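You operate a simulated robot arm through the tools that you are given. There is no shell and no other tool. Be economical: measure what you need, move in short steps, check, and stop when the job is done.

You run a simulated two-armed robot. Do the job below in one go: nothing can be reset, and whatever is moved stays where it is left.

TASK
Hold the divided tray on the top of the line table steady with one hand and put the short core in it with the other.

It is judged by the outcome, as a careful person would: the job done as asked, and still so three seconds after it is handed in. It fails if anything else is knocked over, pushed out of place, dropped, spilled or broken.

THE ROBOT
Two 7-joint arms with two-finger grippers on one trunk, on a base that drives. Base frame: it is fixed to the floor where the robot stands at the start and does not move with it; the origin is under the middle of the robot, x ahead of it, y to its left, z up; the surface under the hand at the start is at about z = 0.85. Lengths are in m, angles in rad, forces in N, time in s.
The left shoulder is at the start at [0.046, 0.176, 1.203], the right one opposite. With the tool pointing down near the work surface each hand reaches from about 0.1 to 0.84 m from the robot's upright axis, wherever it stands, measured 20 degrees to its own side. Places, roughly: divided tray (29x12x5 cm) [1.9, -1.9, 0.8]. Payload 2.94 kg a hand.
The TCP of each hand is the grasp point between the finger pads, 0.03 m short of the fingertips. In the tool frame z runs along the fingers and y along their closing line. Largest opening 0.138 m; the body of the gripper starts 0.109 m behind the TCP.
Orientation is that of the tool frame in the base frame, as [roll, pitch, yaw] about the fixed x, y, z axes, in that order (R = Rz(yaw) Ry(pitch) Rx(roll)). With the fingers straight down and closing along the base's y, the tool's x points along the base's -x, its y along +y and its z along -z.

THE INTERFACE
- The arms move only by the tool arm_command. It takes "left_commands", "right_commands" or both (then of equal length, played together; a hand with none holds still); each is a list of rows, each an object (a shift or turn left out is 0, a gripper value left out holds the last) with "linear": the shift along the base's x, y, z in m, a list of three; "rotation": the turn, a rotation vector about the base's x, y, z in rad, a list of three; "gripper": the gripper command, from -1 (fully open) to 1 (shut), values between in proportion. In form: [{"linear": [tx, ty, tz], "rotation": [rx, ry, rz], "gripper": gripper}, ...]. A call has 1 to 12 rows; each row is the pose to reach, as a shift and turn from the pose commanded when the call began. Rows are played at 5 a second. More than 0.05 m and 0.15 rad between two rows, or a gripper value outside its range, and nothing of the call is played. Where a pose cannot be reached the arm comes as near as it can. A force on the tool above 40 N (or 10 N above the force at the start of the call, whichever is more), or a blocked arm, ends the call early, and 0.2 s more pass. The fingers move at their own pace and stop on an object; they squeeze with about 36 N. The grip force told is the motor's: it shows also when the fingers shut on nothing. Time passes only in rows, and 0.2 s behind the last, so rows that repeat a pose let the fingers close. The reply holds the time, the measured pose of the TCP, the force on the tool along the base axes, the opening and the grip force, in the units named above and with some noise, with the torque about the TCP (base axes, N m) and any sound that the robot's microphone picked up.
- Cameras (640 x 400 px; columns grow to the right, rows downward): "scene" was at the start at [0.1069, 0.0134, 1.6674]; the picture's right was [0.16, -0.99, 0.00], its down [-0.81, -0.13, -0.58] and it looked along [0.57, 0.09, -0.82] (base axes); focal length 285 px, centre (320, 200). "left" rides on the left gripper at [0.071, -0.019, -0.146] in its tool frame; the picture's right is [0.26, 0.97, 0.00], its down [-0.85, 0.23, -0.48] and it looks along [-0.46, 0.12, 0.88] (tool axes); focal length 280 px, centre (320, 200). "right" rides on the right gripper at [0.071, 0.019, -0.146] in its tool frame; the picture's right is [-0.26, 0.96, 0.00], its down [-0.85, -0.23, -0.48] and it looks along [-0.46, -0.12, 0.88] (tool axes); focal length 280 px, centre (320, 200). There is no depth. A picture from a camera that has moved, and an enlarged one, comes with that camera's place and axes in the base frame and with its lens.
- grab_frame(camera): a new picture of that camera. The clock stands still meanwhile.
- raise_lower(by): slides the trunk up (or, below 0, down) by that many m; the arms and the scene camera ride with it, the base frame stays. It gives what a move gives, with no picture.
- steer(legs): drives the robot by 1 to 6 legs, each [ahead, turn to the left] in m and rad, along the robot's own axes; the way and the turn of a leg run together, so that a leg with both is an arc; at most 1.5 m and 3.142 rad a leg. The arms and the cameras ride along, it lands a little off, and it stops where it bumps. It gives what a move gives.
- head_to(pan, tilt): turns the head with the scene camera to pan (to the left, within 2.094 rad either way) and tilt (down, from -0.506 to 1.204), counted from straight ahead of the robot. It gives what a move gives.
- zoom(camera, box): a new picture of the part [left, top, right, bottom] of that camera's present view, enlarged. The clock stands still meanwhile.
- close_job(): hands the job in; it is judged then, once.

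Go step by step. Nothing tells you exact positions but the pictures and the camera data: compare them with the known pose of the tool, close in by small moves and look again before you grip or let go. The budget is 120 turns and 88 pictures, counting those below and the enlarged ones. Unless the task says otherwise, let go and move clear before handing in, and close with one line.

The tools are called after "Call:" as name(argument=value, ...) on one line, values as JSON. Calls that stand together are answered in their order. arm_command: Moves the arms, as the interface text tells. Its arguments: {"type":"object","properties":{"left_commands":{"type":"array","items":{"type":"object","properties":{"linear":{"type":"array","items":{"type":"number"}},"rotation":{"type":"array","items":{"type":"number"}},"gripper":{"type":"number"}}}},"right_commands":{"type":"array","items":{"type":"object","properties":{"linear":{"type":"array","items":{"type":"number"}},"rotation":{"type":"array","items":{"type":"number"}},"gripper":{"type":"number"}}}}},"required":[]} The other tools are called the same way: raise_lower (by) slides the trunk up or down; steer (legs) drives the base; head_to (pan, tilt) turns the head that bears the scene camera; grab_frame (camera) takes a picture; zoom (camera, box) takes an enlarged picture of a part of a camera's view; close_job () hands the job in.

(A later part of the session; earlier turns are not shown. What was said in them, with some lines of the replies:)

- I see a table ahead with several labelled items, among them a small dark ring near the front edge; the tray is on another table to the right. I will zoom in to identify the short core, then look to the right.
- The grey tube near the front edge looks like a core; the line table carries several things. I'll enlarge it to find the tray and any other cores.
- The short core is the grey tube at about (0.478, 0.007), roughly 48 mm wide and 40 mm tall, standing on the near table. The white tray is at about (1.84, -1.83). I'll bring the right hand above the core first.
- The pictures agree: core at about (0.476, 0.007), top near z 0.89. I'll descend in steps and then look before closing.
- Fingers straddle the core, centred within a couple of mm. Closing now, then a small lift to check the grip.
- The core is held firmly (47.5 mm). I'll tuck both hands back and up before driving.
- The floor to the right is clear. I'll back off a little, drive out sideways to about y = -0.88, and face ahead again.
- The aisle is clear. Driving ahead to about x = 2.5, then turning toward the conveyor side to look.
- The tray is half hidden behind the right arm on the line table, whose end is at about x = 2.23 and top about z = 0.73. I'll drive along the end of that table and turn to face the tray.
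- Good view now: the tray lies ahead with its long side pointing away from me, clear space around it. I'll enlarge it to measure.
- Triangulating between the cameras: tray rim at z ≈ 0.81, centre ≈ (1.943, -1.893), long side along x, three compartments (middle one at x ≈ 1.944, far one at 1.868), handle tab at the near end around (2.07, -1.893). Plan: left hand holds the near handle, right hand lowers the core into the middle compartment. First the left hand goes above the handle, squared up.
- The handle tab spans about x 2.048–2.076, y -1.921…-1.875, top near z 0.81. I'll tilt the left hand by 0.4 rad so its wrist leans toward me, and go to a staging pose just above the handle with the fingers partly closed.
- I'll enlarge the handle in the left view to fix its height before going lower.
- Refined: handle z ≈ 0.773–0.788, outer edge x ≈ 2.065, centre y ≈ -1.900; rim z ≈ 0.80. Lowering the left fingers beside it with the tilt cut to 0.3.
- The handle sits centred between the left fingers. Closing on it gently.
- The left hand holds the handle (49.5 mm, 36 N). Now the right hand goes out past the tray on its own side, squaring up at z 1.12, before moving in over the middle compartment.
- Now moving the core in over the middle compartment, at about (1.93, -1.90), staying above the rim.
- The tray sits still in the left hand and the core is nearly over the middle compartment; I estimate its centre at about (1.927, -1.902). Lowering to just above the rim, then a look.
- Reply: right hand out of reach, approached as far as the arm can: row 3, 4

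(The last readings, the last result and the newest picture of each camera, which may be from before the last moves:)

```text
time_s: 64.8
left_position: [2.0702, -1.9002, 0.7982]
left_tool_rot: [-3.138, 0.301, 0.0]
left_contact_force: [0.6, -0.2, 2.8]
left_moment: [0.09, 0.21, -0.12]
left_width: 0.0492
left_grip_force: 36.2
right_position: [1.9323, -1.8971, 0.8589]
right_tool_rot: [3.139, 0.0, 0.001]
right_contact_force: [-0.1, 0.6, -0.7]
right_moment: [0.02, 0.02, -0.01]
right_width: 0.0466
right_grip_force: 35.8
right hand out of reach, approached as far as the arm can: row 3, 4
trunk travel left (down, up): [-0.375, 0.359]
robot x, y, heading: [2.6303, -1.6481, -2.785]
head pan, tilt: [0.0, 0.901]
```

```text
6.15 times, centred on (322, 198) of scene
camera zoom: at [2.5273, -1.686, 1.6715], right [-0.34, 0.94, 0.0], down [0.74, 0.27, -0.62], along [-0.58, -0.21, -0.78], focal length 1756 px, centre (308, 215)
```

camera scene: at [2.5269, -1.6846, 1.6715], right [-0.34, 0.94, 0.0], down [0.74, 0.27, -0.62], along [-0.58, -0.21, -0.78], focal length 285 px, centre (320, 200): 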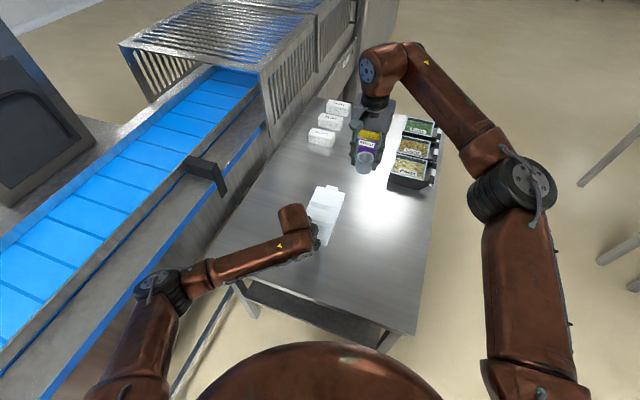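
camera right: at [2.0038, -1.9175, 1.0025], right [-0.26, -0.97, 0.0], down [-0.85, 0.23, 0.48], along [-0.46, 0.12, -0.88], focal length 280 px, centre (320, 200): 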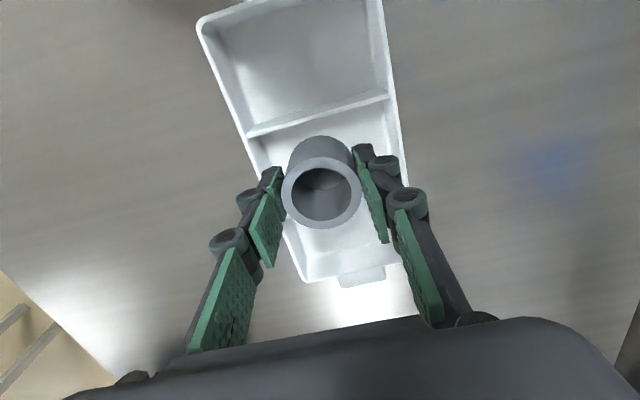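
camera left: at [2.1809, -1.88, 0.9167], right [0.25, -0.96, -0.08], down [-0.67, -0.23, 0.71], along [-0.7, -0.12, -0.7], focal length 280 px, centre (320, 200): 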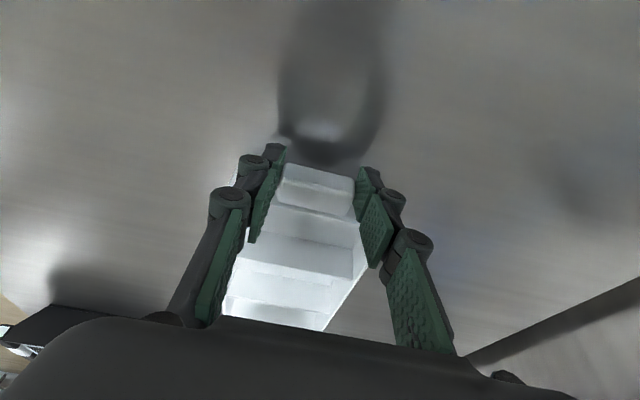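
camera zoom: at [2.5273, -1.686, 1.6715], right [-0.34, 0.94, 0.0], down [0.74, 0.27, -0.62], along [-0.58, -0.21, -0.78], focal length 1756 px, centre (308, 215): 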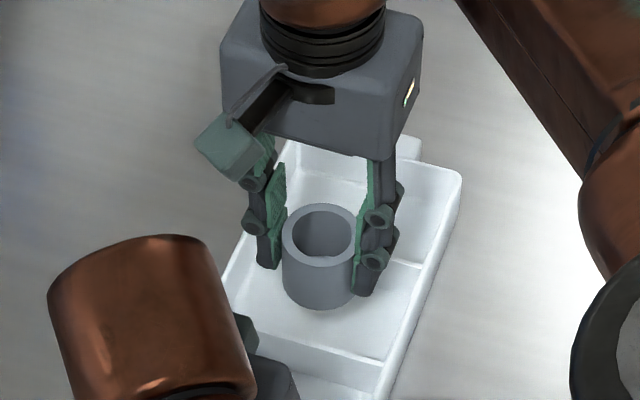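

The right arm runs out of reach just above the rim. I won't force it: I'll lift the core out, release the tray, retract both hands, turn the base left about 0.27 rad (which brings the right shoulder closer), and redo the hold.

Call:
arm_command(right_commands=[{"linear": [0, 0, 0.04]}, {"linear": [0, 0, 0.08]}, {"linear": [0, 0.02, 0.12]}, {"linear": [0, 0.05, 0.16]}, {"linear": [0, 0.09, 0.19]}, {"linear": [0.005, 0.13, 0.22]}, {"linear": [0.03, 0.17, 0.24]}, {"linear": [0.07, 0.19, 0.26]}, {"linear": [0.11, 0.21, 0.28]}, {"linear": [0.15, 0.23, 0.3]}, {"linear": [0.19, 0.25, 0.32]}, {"linear": [0.23, 0.25, 0.33]}])

Call:
arm_command(left_commands=[{"gripper": -0.2}, {"gripper": -0.2}, {"gripper": -0.2}, {"gripper": -0.2}, {"linear": [0.006, 0, 0.01]}, {"linear": [0.012, 0, 0.035]}, {"linear": [0.03, 0, 0.08]}, {"linear": [0.05, 0, 0.125]}, {"linear": [0.08, 0, 0.16]}, {"linear": [0.11, 0, 0.2]}, {"linear": [0.13, 0, 0.24]}, {"linear": [0.13, 0, 0.28]}])

Call:
grab_frame(camera="scene")

```text
refused: row 6 steps farther than a row can; nothing moved
```

```text
time_s: 67.3
left_position: [2.1995, -1.8992, 1.077]
left_tool_rot: [3.14, 0.299, 0.0]
left_contact_force: [0.1, 0.9, 0.8]
left_moment: [-0.01, 0.01, -0.01]
left_width: 0.0827
left_grip_force: 0.1
right_position: [1.9321, -1.8958, 0.8575]
right_tool_rot: [3.14, -0.001, 0.001]
right_contact_force: [-0.5, -0.5, -0.7]
right_moment: [0.01, -0.01, 0.0]
right_width: 0.0469
right_grip_force: 36.2
trunk travel left (down, up): [-0.375, 0.359]
robot x, y, heading: [2.6317, -1.6475, -2.788]
head pan, tilt: [0.0, 0.901]
```

```text
51 pictures are left
camera scene: at [2.5269, -1.6851, 1.6715], right [-0.34, 0.94, 0.0], down [0.74, 0.27, -0.62], along [-0.58, -0.21, -0.78], focal length 285 px, centre (320, 200)
```

scene: 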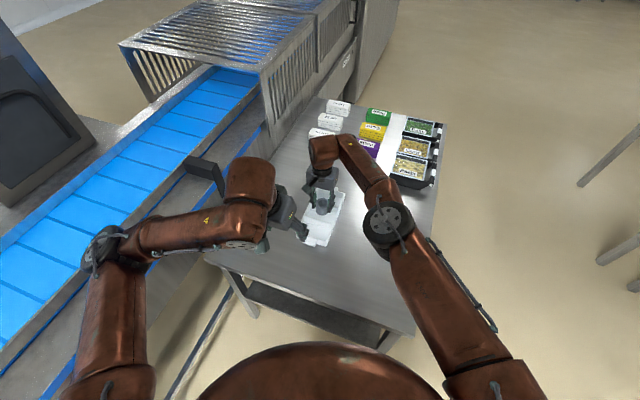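

The right move was refused (step too long) while the left released cleanly; the tray stands where it was. Now retracting the right hand with shorter steps.

Call:
arm_command(right_commands=[{"linear": [0, 0, 0.04]}, {"linear": [0, 0, 0.08]}, {"linear": [0, 0.02, 0.12]}, {"linear": [0, 0.05, 0.15]}, {"linear": [0, 0.085, 0.18]}, {"linear": [0.005, 0.12, 0.21]}, {"linear": [0.025, 0.155, 0.235]}, {"linear": [0.06, 0.18, 0.255]}, {"linear": [0.1, 0.2, 0.27]}, {"linear": [0.14, 0.22, 0.285]}, {"linear": [0.18, 0.24, 0.3]}, {"linear": [0.22, 0.25, 0.32]}])

Call:
steer(legs=[[0, 0.27]])

Call:
grab_frame(camera="scene")

```text
time_s: 70.0
left_position: [2.1984, -1.8993, 1.0792]
left_tool_rot: [-3.139, 0.299, -0.001]
left_contact_force: [0.9, -0.4, -0.1]
left_moment: [0.02, 0.0, -0.06]
left_width: 0.0828
left_grip_force: 0.1
right_position: [2.1541, -1.6464, 1.1788]
right_tool_rot: [3.141, -0.002, 0.001]
right_contact_force: [1.2, 0.1, -0.7]
right_moment: [0.02, 0.04, -0.02]
right_width: 0.0465
right_grip_force: 36.4
trunk travel left (down, up): [-0.375, 0.359]
robot x, y, heading: [2.6322, -1.6471, -2.787]
head pan, tilt: [0.0, 0.901]
```

```text
time_s: 71.2
left_position: [2.281, -2.0062, 1.0785]
left_tool_rot: [-3.14, 0.301, 0.269]
left_contact_force: [0.4, -0.6, -0.1]
left_moment: [0.02, 0.01, -0.01]
left_width: 0.0828
left_grip_force: 0.1
right_position: [2.1695, -1.7748, 1.1779]
right_tool_rot: [-3.14, -0.002, 0.27]
right_contact_force: [-0.3, -0.5, -1.1]
right_moment: [0.06, 0.02, -0.03]
right_width: 0.0467
right_grip_force: 35.7
trunk travel left (down, up): [-0.375, 0.359]
robot x, y, heading: [2.6322, -1.6483, -2.519]
head pan, tilt: [0.0, 0.901]
```

```text
50 pictures are left
camera scene: at [2.5413, -1.7126, 1.6715], right [-0.58, 0.81, 0.0], down [0.64, 0.46, -0.62], along [-0.5, -0.36, -0.78], focal length 285 px, centre (320, 200)
```

scene: 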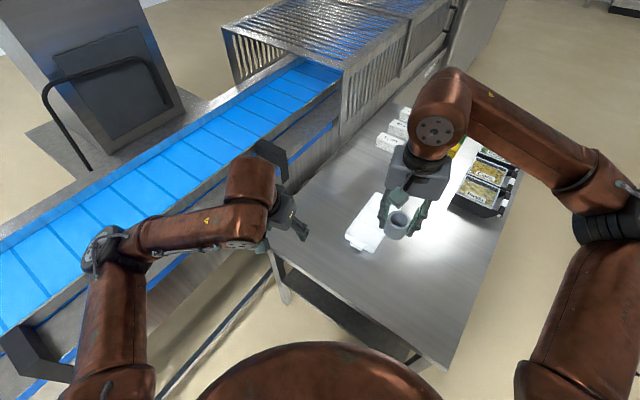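

Turned cleanly and nothing touched. First I'll shift the right hand aside (and square it up), then return the left hand to the handle.

Call:
arm_command(right_commands=[{"linear": [-0.02, 0.03, 0.01], "rotation": [0, 0, -0.054]}, {"linear": [-0.04, 0.06, 0.02], "rotation": [0, 0, -0.108]}, {"linear": [-0.06, 0.09, 0.02], "rotation": [0, 0, -0.162]}, {"linear": [-0.09, 0.12, 0.02], "rotation": [0, 0, -0.216]}, {"linear": [-0.12, 0.14, 0.02], "rotation": [0, 0, -0.269]}, {"linear": [-0.15, 0.14, 0.0], "rotation": [0, 0, -0.269]}])

Call:
arm_command(left_commands=[{"linear": [-0.025, 0.015, -0.025], "rotation": [0, 0, -0.039], "gripper": -0.2}, {"linear": [-0.05, 0.03, -0.05], "rotation": [0, 0, -0.078]}, {"linear": [-0.075, 0.045, -0.075], "rotation": [0, 0, -0.117]}, {"linear": [-0.1, 0.06, -0.1], "rotation": [0, 0, -0.156]}, {"linear": [-0.125, 0.075, -0.125], "rotation": [0, 0, -0.195]}, {"linear": [-0.15, 0.09, -0.15], "rotation": [0, 0, -0.234]}, {"linear": [-0.178, 0.106, -0.178], "rotation": [0, 0, -0.269]}, {"linear": [-0.178, 0.106, -0.178], "rotation": [0, 0, -0.269]}])

Call:
grab_frame(camera="left")

Call:
grab_frame(camera="scene")

```text
time_s: 72.7
left_position: [2.2789, -2.0063, 1.0771]
left_tool_rot: [-3.139, 0.298, 0.271]
left_contact_force: [-0.7, -0.1, -0.1]
left_moment: [0.03, -0.05, 0.01]
left_width: 0.083
left_grip_force: 0.2
right_position: [2.0185, -1.6347, 1.1783]
right_tool_rot: [-3.141, -0.001, 0.0]
right_contact_force: [0.3, -0.6, -1.0]
right_moment: [-0.01, -0.06, -0.01]
right_width: 0.0465
right_grip_force: 36.0
trunk travel left (down, up): [-0.375, 0.359]
robot x, y, heading: [2.6319, -1.6503, -2.523]
head pan, tilt: [0.0, 0.901]
```

```text
time_s: 74.5
left_position: [2.1026, -1.8993, 0.9001]
left_tool_rot: [3.141, 0.299, 0.002]
left_contact_force: [-0.3, 0.0, 0.5]
left_moment: [0.0, 0.02, 0.02]
left_width: 0.0827
left_grip_force: 0.0
right_position: [2.0209, -1.6357, 1.1796]
right_tool_rot: [3.141, 0.001, 0.001]
right_contact_force: [0.2, 0.3, -0.2]
right_moment: [0.02, 0.0, -0.02]
right_width: 0.0469
right_grip_force: 36.4
trunk travel left (down, up): [-0.375, 0.359]
robot x, y, heading: [2.6354, -1.648, -2.524]
head pan, tilt: [0.0, 0.901]
```

```text
49 pictures are left
camera left: at [2.2142, -1.8793, 1.0179], right [0.25, -0.96, -0.08], down [-0.67, -0.23, 0.71], along [-0.7, -0.12, -0.7], focal length 280 px, centre (320, 200)
```

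left: 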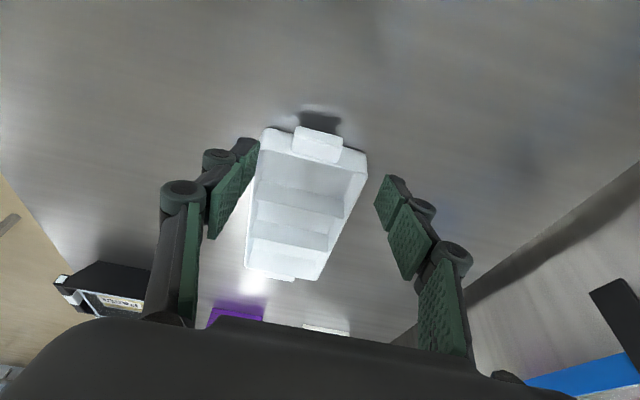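

```text
48 pictures are left
camera scene: at [2.5416, -1.7119, 1.6716], right [-0.58, 0.81, 0.0], down [0.64, 0.46, -0.62], along [-0.5, -0.36, -0.78], focal length 285 px, centre (320, 200)
```

scene: 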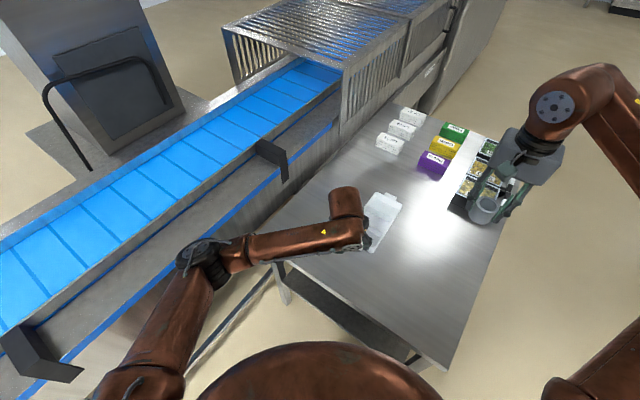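

The handle is where it was. Lowering the left fingers to the same hold pose as before and closing.

Call:
arm_command(left_commands=[{"linear": [-0.008, 0, -0.035]}, {"linear": [-0.018, 0, -0.07]}, {"linear": [-0.026, 0, -0.092]}, {"linear": [-0.033, 0, -0.103]}, {"linear": [-0.033, 0, -0.103]}])

Call:
grab_frame(camera="left")

```text
time_s: 75.7
left_position: [2.07, -1.8985, 0.7953]
left_tool_rot: [3.141, 0.299, 0.0]
left_contact_force: [0.3, -0.3, 0.6]
left_moment: [0.04, 0.0, -0.01]
left_width: 0.0825
left_grip_force: 0.1
right_position: [2.0193, -1.6347, 1.1794]
right_tool_rot: [3.14, -0.003, 0.002]
right_contact_force: [0.0, -0.1, 0.0]
right_moment: [-0.01, 0.0, 0.02]
right_width: 0.047
right_grip_force: 36.0
trunk travel left (down, up): [-0.375, 0.359]
robot x, y, heading: [2.6298, -1.6485, -2.519]
head pan, tilt: [0.0, 0.901]
```

```text
47 pictures are left
camera left: at [2.1811, -1.8794, 0.9146], right [0.25, -0.96, -0.08], down [-0.67, -0.23, 0.7], along [-0.7, -0.13, -0.71], focal length 280 px, centre (320, 200)
```

left: 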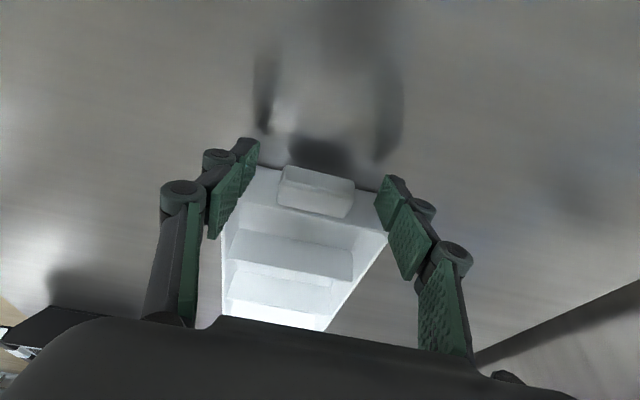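

Aligned as before; closing on the handle and bringing the right hand to its standoff beside the tray.

Call:
arm_command(left_commands=[{"gripper": 0.2}, {"gripper": 0.2}, {"gripper": 0.3}, {"gripper": 0.4}, {"gripper": 0.5}, {"gripper": 0.6}, {"gripper": 0.6}])

Call:
arm_command(right_commands=[{"linear": [-0.03, -0.02, -0.02]}, {"linear": [-0.06, -0.04, -0.04]}, {"linear": [-0.088, -0.065, -0.055]}, {"linear": [-0.089, -0.1, -0.075]}, {"linear": [-0.09, -0.135, -0.1]}, {"linear": [-0.091, -0.17, -0.125]}, {"linear": [-0.092, -0.205, -0.15]}, {"linear": [-0.093, -0.24, -0.18]}, {"linear": [-0.093, -0.266, -0.215]}, {"linear": [-0.093, -0.266, -0.25]}, {"linear": [-0.093, -0.266, -0.25]}])

Call:
grab_frame(camera="right")

Call:
grab_frame(camera="scene")

```text
time_s: 77.2
left_position: [2.0695, -1.8997, 0.7966]
left_tool_rot: [3.14, 0.301, 0.002]
left_contact_force: [0.4, -0.2, 0.0]
left_moment: [0.02, -0.05, 0.1]
left_width: 0.049
left_grip_force: 36.0
right_position: [2.0191, -1.6349, 1.1787]
right_tool_rot: [3.14, -0.001, 0.001]
right_contact_force: [0.1, -0.3, 0.4]
right_moment: [0.03, 0.02, -0.04]
right_width: 0.0468
right_grip_force: 35.7
trunk travel left (down, up): [-0.375, 0.359]
robot x, y, heading: [2.6281, -1.6468, -2.521]
head pan, tilt: [0.0, 0.901]
```

```text
time_s: 79.7
left_position: [2.0694, -1.9003, 0.7951]
left_tool_rot: [3.141, 0.298, 0.001]
left_contact_force: [0.4, -0.5, 2.1]
left_moment: [0.11, 0.16, -0.1]
left_width: 0.049
left_grip_force: 35.5
right_position: [1.9262, -1.9012, 0.9288]
right_tool_rot: [3.139, 0.001, 0.003]
right_contact_force: [1.0, 1.1, -0.4]
right_moment: [0.01, -0.03, -0.02]
right_width: 0.0468
right_grip_force: 36.2
trunk travel left (down, up): [-0.375, 0.359]
robot x, y, heading: [2.6315, -1.6498, -2.524]
head pan, tilt: [0.0, 0.901]
```

```text
46 pictures are left
camera right: at [1.9982, -1.921, 1.0738], right [-0.26, -0.97, 0.0], down [-0.85, 0.23, 0.48], along [-0.46, 0.12, -0.88], focal length 280 px, centre (320, 200)
```

right: 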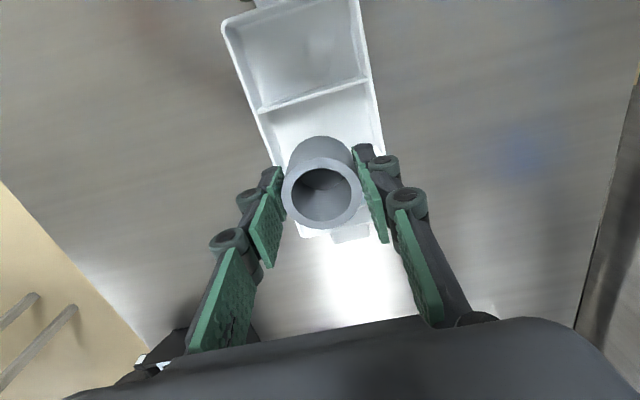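

```text
45 pictures are left
camera scene: at [2.5409, -1.7118, 1.6715], right [-0.58, 0.81, 0.0], down [0.64, 0.46, -0.62], along [-0.5, -0.36, -0.78], focal length 285 px, centre (320, 200)
```

scene: 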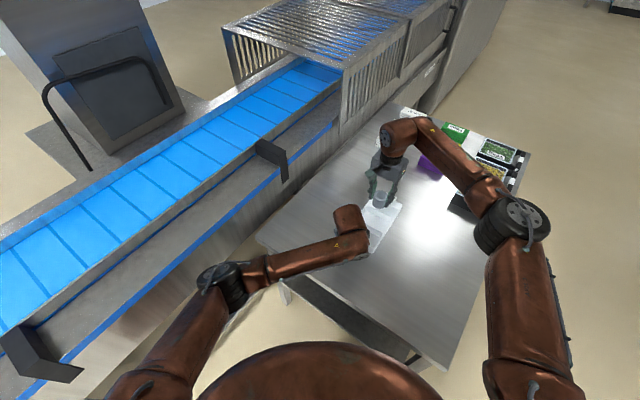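

Both hands are in place with clearance between the arms. Lowering the core to just above the rim and checking.

Call:
arm_command(right_commands=[{"linear": [0, -0.001, -0.03]}, {"linear": [0, -0.001, -0.06]}, {"linear": [0, -0.001, -0.08]}, {"linear": [0, -0.001, -0.08]}])

Call:
zoom(camera="right", box=[160, 0, 480, 200])

Call:
zoom(camera="scene", box=[320, 150, 432, 220])

```text
time_s: 80.7
left_position: [2.0695, -1.9, 0.7969]
left_tool_rot: [3.141, 0.298, 0.001]
left_contact_force: [0.3, -0.5, 0.9]
left_moment: [0.02, -0.04, 0.1]
left_width: 0.0493
left_grip_force: 36.1
right_position: [1.9287, -1.9015, 0.8482]
right_tool_rot: [3.139, 0.0, 0.0]
right_contact_force: [0.7, 0.3, 0.4]
right_moment: [-0.03, -0.02, -0.04]
right_width: 0.0467
right_grip_force: 35.8
trunk travel left (down, up): [-0.375, 0.359]
robot x, y, heading: [2.6336, -1.647, -2.521]
head pan, tilt: [0.0, 0.901]
```

```text
2.00 times, centred on (320, 100) of right
camera zoom: at [1.9988, -1.922, 0.9932], right [-0.26, -0.97, 0.0], down [-0.85, 0.23, 0.47], along [-0.46, 0.12, -0.88], focal length 561 px, centre (320, 400)
```

zoom: 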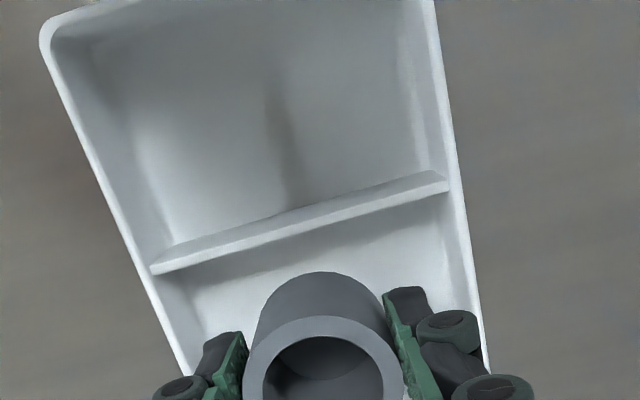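

```text
5.71 times, centred on (376, 185) of scene
camera zoom: at [2.5407, -1.7116, 1.6715], right [-0.58, 0.81, 0.0], down [0.64, 0.46, -0.62], along [-0.5, -0.36, -0.78], focal length 1631 px, centre (0, 286)
```

zoom: 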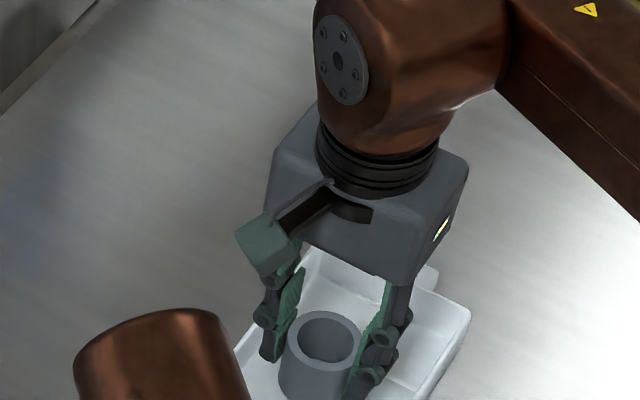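

The core sits centred between the dividers (about 11 mm free on each side). Lowering into the compartment in small steps, watching for contact.

Call:
arm_command(right_commands=[{"linear": [-0.001, -0.003, -0.015]}, {"linear": [-0.001, -0.003, -0.028]}, {"linear": [-0.001, -0.003, -0.034]}, {"linear": [-0.001, -0.003, -0.034]}])

Call:
grab_frame(camera="right")

Call:
zoom(camera="scene", box=[320, 160, 432, 230])

```text
time_s: 81.7
left_position: [2.0712, -1.9006, 0.7972]
left_tool_rot: [-3.141, 0.298, 0.001]
left_contact_force: [-0.2, -0.1, 0.9]
left_moment: [-0.01, 0.01, 0.1]
left_width: 0.0492
left_grip_force: 36.6
right_position: [1.9258, -1.9034, 0.8143]
right_tool_rot: [3.14, 0.001, 0.001]
right_contact_force: [-0.4, 1.5, -0.1]
right_moment: [0.03, -0.02, -0.03]
right_width: 0.0468
right_grip_force: 35.7
trunk travel left (down, up): [-0.375, 0.359]
robot x, y, heading: [2.6314, -1.6463, -2.522]
head pan, tilt: [0.0, 0.901]
```

```text
42 pictures are left
camera right: at [1.9971, -1.9251, 0.9593], right [-0.26, -0.97, 0.0], down [-0.85, 0.23, 0.47], along [-0.46, 0.12, -0.88], focal length 280 px, centre (320, 200)
```

right: 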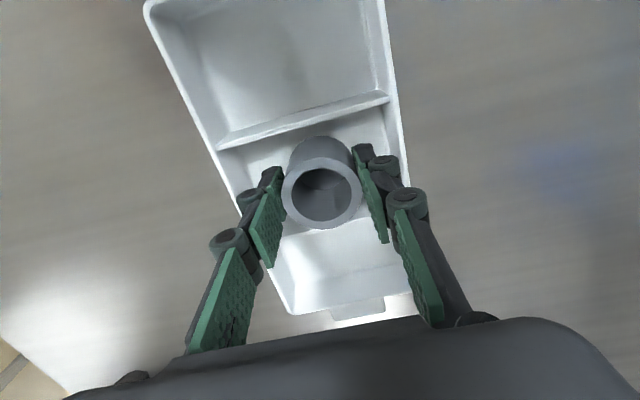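

```text
5.71 times, centred on (376, 195) of scene
camera zoom: at [2.5407, -1.7117, 1.6715], right [-0.58, 0.81, 0.0], down [0.64, 0.46, -0.62], along [-0.5, -0.36, -0.78], focal length 1631 px, centre (0, 229)
```

zoom: 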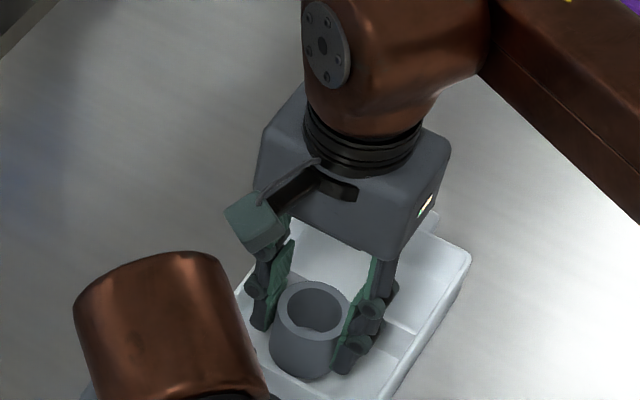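

Inside the compartment with room all round. Continuing down a few mm to find the floor.

Call:
arm_command(right_commands=[{"linear": [0, 0, -0.002]}, {"linear": [0, 0, -0.004]}, {"linear": [0, 0, -0.006]}, {"linear": [0, 0, -0.006]}])

```text
time_s: 82.7
left_position: [2.0697, -1.899, 0.7966]
left_tool_rot: [3.141, 0.299, 0.002]
left_contact_force: [0.6, -0.5, 0.8]
left_moment: [0.0, 0.0, 0.12]
left_width: 0.0493
left_grip_force: 36.1
right_position: [1.9257, -1.9048, 0.8074]
right_tool_rot: [3.14, -0.001, 0.002]
right_contact_force: [-0.2, -0.2, -0.1]
right_moment: [0.02, 0.01, -0.02]
right_width: 0.0468
right_grip_force: 35.5
trunk travel left (down, up): [-0.375, 0.359]
robot x, y, heading: [2.6312, -1.6499, -2.524]
head pan, tilt: [0.0, 0.901]
```

Call:
arm_command(right_commands=[{"linear": [0, 0, -0.002]}, {"linear": [0, 0, -0.004]}, {"linear": [0, 0, -0.004]}])

Call:
zoom(camera="scene", box=[320, 160, 432, 230])

```text
time_s: 83.5
left_position: [2.0705, -1.8999, 0.7957]
left_tool_rot: [3.141, 0.298, 0.004]
left_contact_force: [-0.1, 0.4, 1.2]
left_moment: [0.03, 0.0, 0.1]
left_width: 0.0494
left_grip_force: 36.4
right_position: [1.9261, -1.9052, 0.8039]
right_tool_rot: [3.14, -0.002, 0.001]
right_contact_force: [0.3, 0.6, 0.2]
right_moment: [-0.02, 0.01, -0.03]
right_width: 0.0465
right_grip_force: 36.0
trunk travel left (down, up): [-0.375, 0.359]
robot x, y, heading: [2.6296, -1.6491, -2.52]
head pan, tilt: [0.0, 0.901]
```

```text
5.71 times, centred on (376, 195) of scene
camera zoom: at [2.5407, -1.7117, 1.6715], right [-0.58, 0.81, 0.0], down [0.64, 0.46, -0.62], along [-0.5, -0.36, -0.78], focal length 1631 px, centre (0, 229)
```

zoom: 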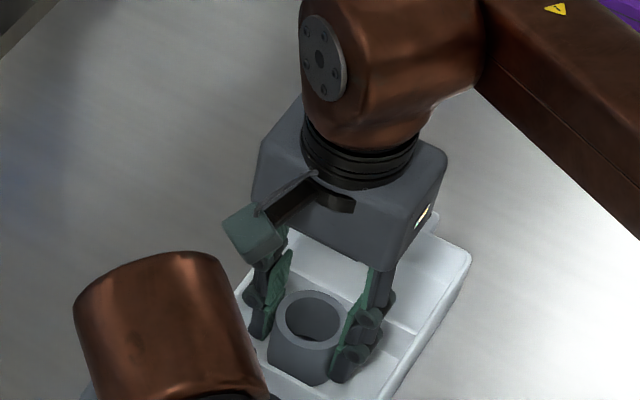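

No contact yet; continuing down slowly.

Call:
arm_command(right_commands=[{"linear": [0, 0, -0.002]}, {"linear": [0, 0, -0.004]}, {"linear": [0, 0, -0.004]}])

```text
time_s: 84.2
left_position: [2.0696, -1.9007, 0.7951]
left_tool_rot: [-3.141, 0.299, 0.001]
left_contact_force: [0.3, -1.1, 0.8]
left_moment: [0.01, 0.03, 0.1]
left_width: 0.0492
left_grip_force: 36.3
right_position: [1.9267, -1.9031, 0.7996]
right_tool_rot: [-3.141, -0.003, 0.002]
right_contact_force: [-0.9, -0.8, -1.0]
right_moment: [0.01, 0.03, -0.03]
right_width: 0.0465
right_grip_force: 36.3
trunk travel left (down, up): [-0.375, 0.359]
robot x, y, heading: [2.6285, -1.6491, -2.519]
head pan, tilt: [0.0, 0.901]
```

Call:
arm_command(right_commands=[{"linear": [0, 0, -0.002]}, {"linear": [0, 0, -0.004]}, {"linear": [0, 0, -0.004]}])

Call:
grab_frame(camera="right")

```text
time_s: 85.0
left_position: [2.071, -1.8994, 0.7971]
left_tool_rot: [-3.141, 0.3, 0.001]
left_contact_force: [-12.8, -2.6, -12.1]
left_moment: [0.24, 0.04, 0.2]
left_width: 0.0494
left_grip_force: 36.4
right_position: [1.9266, -1.9052, 0.7993]
right_tool_rot: [3.138, 0.001, 0.002]
right_contact_force: [7.3, 4.8, 27.2]
right_moment: [0.22, 0.15, -0.03]
right_width: 0.047
right_grip_force: 36.6
trunk travel left (down, up): [-0.375, 0.359]
robot x, y, heading: [2.6316, -1.6497, -2.524]
head pan, tilt: [0.0, 0.901]
```

```text
39 pictures are left
camera right: at [1.9977, -1.9252, 0.9443], right [-0.26, -0.97, 0.0], down [-0.85, 0.23, 0.47], along [-0.46, 0.12, -0.88], focal length 280 px, centre (320, 200)
```

right: 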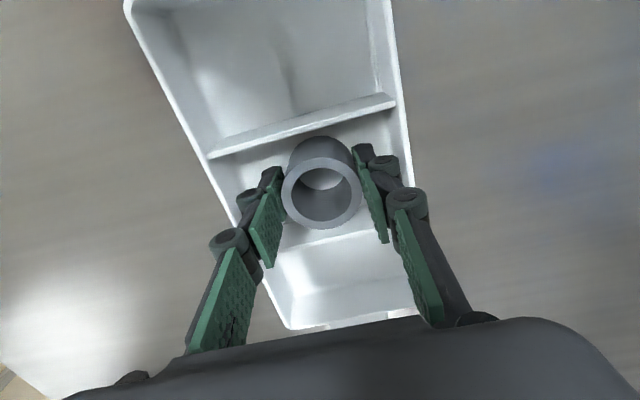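

The core is on the floor of the compartment (27 N contact). I'll ease the pressure, open the right fingers only slightly, and lift straight out.

Call:
arm_command(right_commands=[{"linear": [0, 0, 0.003]}, {"linear": [0, 0, 0.003]}])

Call:
arm_command(right_commands=[{"gripper": 0.22}, {"gripper": 0.22}, {"gripper": 0.22}])

Call:
grab_frame(camera="right")

```text
time_s: 85.7
left_position: [2.0703, -1.9006, 0.7964]
left_tool_rot: [3.139, 0.298, 0.003]
left_contact_force: [0.2, 0.4, -2.7]
left_moment: [-0.28, 0.18, 0.35]
left_width: 0.0495
left_grip_force: 36.2
right_position: [1.9268, -1.9046, 0.7982]
right_tool_rot: [3.14, 0.001, 0.003]
right_contact_force: [-0.6, -3.1, 10.6]
right_moment: [-0.31, 0.12, 0.01]
right_width: 0.0467
right_grip_force: 36.5
trunk travel left (down, up): [-0.375, 0.359]
robot x, y, heading: [2.6324, -1.6496, -2.518]
head pan, tilt: [0.0, 0.901]
```

```text
time_s: 86.5
left_position: [2.0691, -1.8997, 0.7959]
left_tool_rot: [-3.14, 0.301, 0.003]
left_contact_force: [1.2, 0.6, 0.6]
left_moment: [-0.06, -0.03, -0.15]
left_width: 0.0492
left_grip_force: 35.7
right_position: [1.9265, -1.9048, 0.7988]
right_tool_rot: [3.141, -0.002, 0.002]
right_contact_force: [-0.2, -1.1, 0.6]
right_moment: [-0.02, 0.02, -0.03]
right_width: 0.0537
right_grip_force: 0.1
trunk travel left (down, up): [-0.375, 0.359]
robot x, y, heading: [2.6294, -1.6507, -2.523]
head pan, tilt: [0.0, 0.901]
```

```text
38 pictures are left
camera right: at [1.9972, -1.9248, 0.9442], right [-0.26, -0.97, 0.0], down [-0.85, 0.23, 0.47], along [-0.46, 0.12, -0.88], focal length 280 px, centre (320, 200)
```

right: 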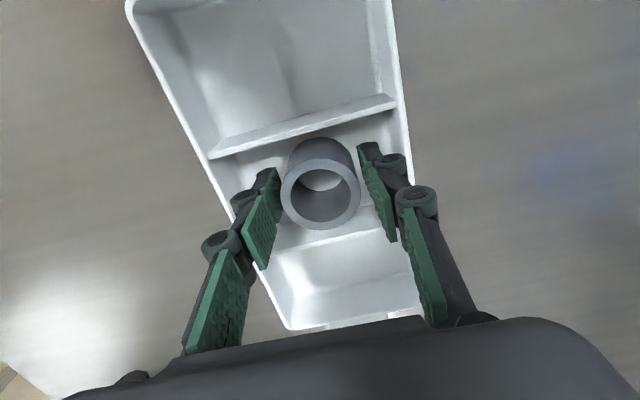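

Released; the core stands upright. The gap is a little smaller on one side, so I shift 2 mm to centre and lift straight up.

Call:
arm_command(right_commands=[{"linear": [0, 0.002, 0]}, {"linear": [0, 0.002, 0.01]}, {"linear": [0, 0.002, 0.025]}, {"linear": [0, 0.002, 0.045]}, {"linear": [0, 0.002, 0.08]}, {"linear": [0, 0.002, 0.12]}, {"linear": [0, 0.002, 0.16]}, {"linear": [0, 0.002, 0.2]}])

Call:
grab_frame(camera="right")

```text
time_s: 88.2
left_position: [2.0704, -1.9004, 0.7962]
left_tool_rot: [-3.141, 0.297, -0.001]
left_contact_force: [2.4, 0.4, 1.6]
left_moment: [0.0, 0.17, 0.04]
left_width: 0.0488
left_grip_force: 36.1
right_position: [1.9261, -1.9027, 0.9995]
right_tool_rot: [-3.141, -0.002, 0.001]
right_contact_force: [-0.2, -0.3, -0.1]
right_moment: [0.0, 0.0, 0.03]
right_width: 0.0538
right_grip_force: 0.1
trunk travel left (down, up): [-0.375, 0.359]
robot x, y, heading: [2.627, -1.6458, -2.519]
head pan, tilt: [0.0, 0.901]
```

```text
37 pictures are left
camera right: at [1.9972, -1.9233, 1.1447], right [-0.26, -0.97, 0.0], down [-0.85, 0.23, 0.47], along [-0.46, 0.12, -0.88], focal length 280 px, centre (320, 200)
```

right: 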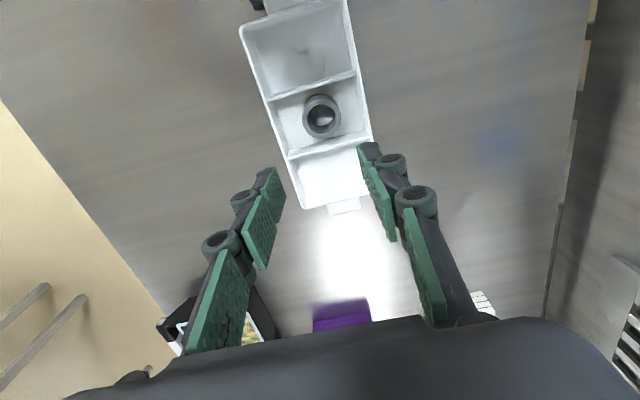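

The core stands in the middle compartment. Now the right hand moves away, then the left lets go of the handle and backs off.

Call:
arm_command(right_commands=[{"linear": [0, 0.03, 0.03]}, {"linear": [0, 0.06, 0.06]}, {"linear": [0, 0.095, 0.09]}, {"linear": [0.005, 0.13, 0.12]}, {"linear": [0.01, 0.17, 0.14]}, {"linear": [0.03, 0.21, 0.15]}, {"linear": [0.06, 0.24, 0.16]}])

Call:
arm_command(left_commands=[{"gripper": -0.2}, {"gripper": -0.2}, {"gripper": -0.2}, {"gripper": -0.2}, {"gripper": -0.2}, {"linear": [0.006, 0, 0.01]}, {"linear": [0.012, 0, 0.035]}, {"linear": [0.03, 0, 0.08]}, {"linear": [0.05, 0, 0.125]}, {"linear": [0.08, 0, 0.16]}, {"linear": [0.11, 0, 0.2]}, {"linear": [0.13, 0, 0.24]}])

Call:
grab_frame(camera="scene")

Call:
zoom(camera="scene", box=[320, 150, 480, 250])

```text
time_s: 89.8
left_position: [2.0723, -1.8987, 0.7962]
left_tool_rot: [3.141, 0.296, 0.001]
left_contact_force: [1.8, 0.7, 0.3]
left_moment: [0.21, 0.47, -0.15]
left_width: 0.049
left_grip_force: 35.7
right_position: [1.9858, -1.6615, 1.1608]
right_tool_rot: [3.141, -0.003, 0.002]
right_contact_force: [0.2, 0.7, 0.0]
right_moment: [-0.05, -0.04, 0.01]
right_width: 0.0537
right_grip_force: 0.0
trunk travel left (down, up): [-0.375, 0.359]
robot x, y, heading: [2.6314, -1.6465, -2.518]
head pan, tilt: [0.0, 0.901]
```

```text
time_s: 92.5
left_position: [2.2004, -1.8991, 1.0365]
left_tool_rot: [-3.14, 0.299, 0.002]
left_contact_force: [1.1, 0.8, 0.3]
left_moment: [-0.02, 0.01, 0.04]
left_width: 0.083
left_grip_force: 0.1
right_position: [1.9854, -1.6615, 1.1588]
right_tool_rot: [3.141, -0.001, 0.002]
right_contact_force: [0.6, -0.9, 0.8]
right_moment: [-0.04, -0.01, 0.02]
right_width: 0.0539
right_grip_force: 0.1
trunk travel left (down, up): [-0.375, 0.359]
robot x, y, heading: [2.6311, -1.6497, -2.518]
head pan, tilt: [0.0, 0.901]
```

```text
36 pictures are left
camera scene: at [2.5413, -1.7108, 1.6716], right [-0.58, 0.81, 0.0], down [0.64, 0.46, -0.62], along [-0.5, -0.36, -0.78], focal length 285 px, centre (320, 200)
```

scene: 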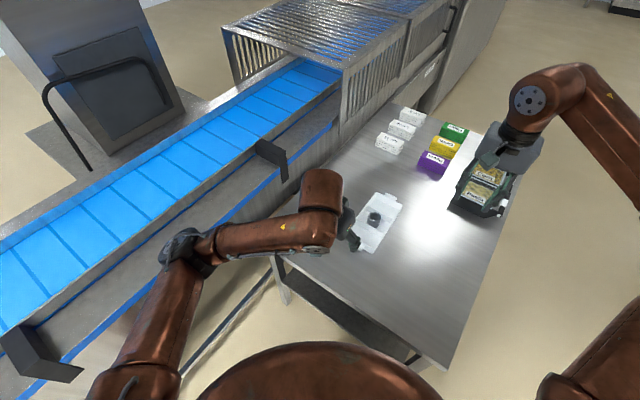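

```text
4.00 times, centred on (400, 200) of scene
camera zoom: at [2.5413, -1.7108, 1.6716], right [-0.58, 0.81, 0.0], down [0.64, 0.46, -0.62], along [-0.5, -0.36, -0.78], focal length 1142 px, centre (0, 200)
```

zoom: 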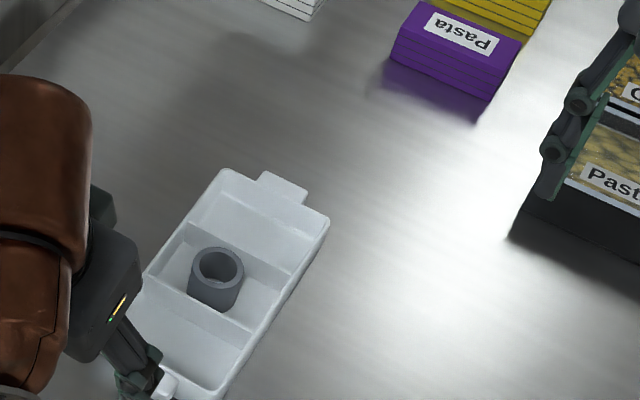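

The core stands upright in the tray's middle compartment, the tray is in place, nothing else was touched, and both hands are clear. Handing in.

Call:
close_job()

```text
The job is handed in.
```

The short core is standing upright in the middle compartment of the divided tray; the left hand held the tray by its handle while the right hand put the core in. Both hands have let go and moved clear.
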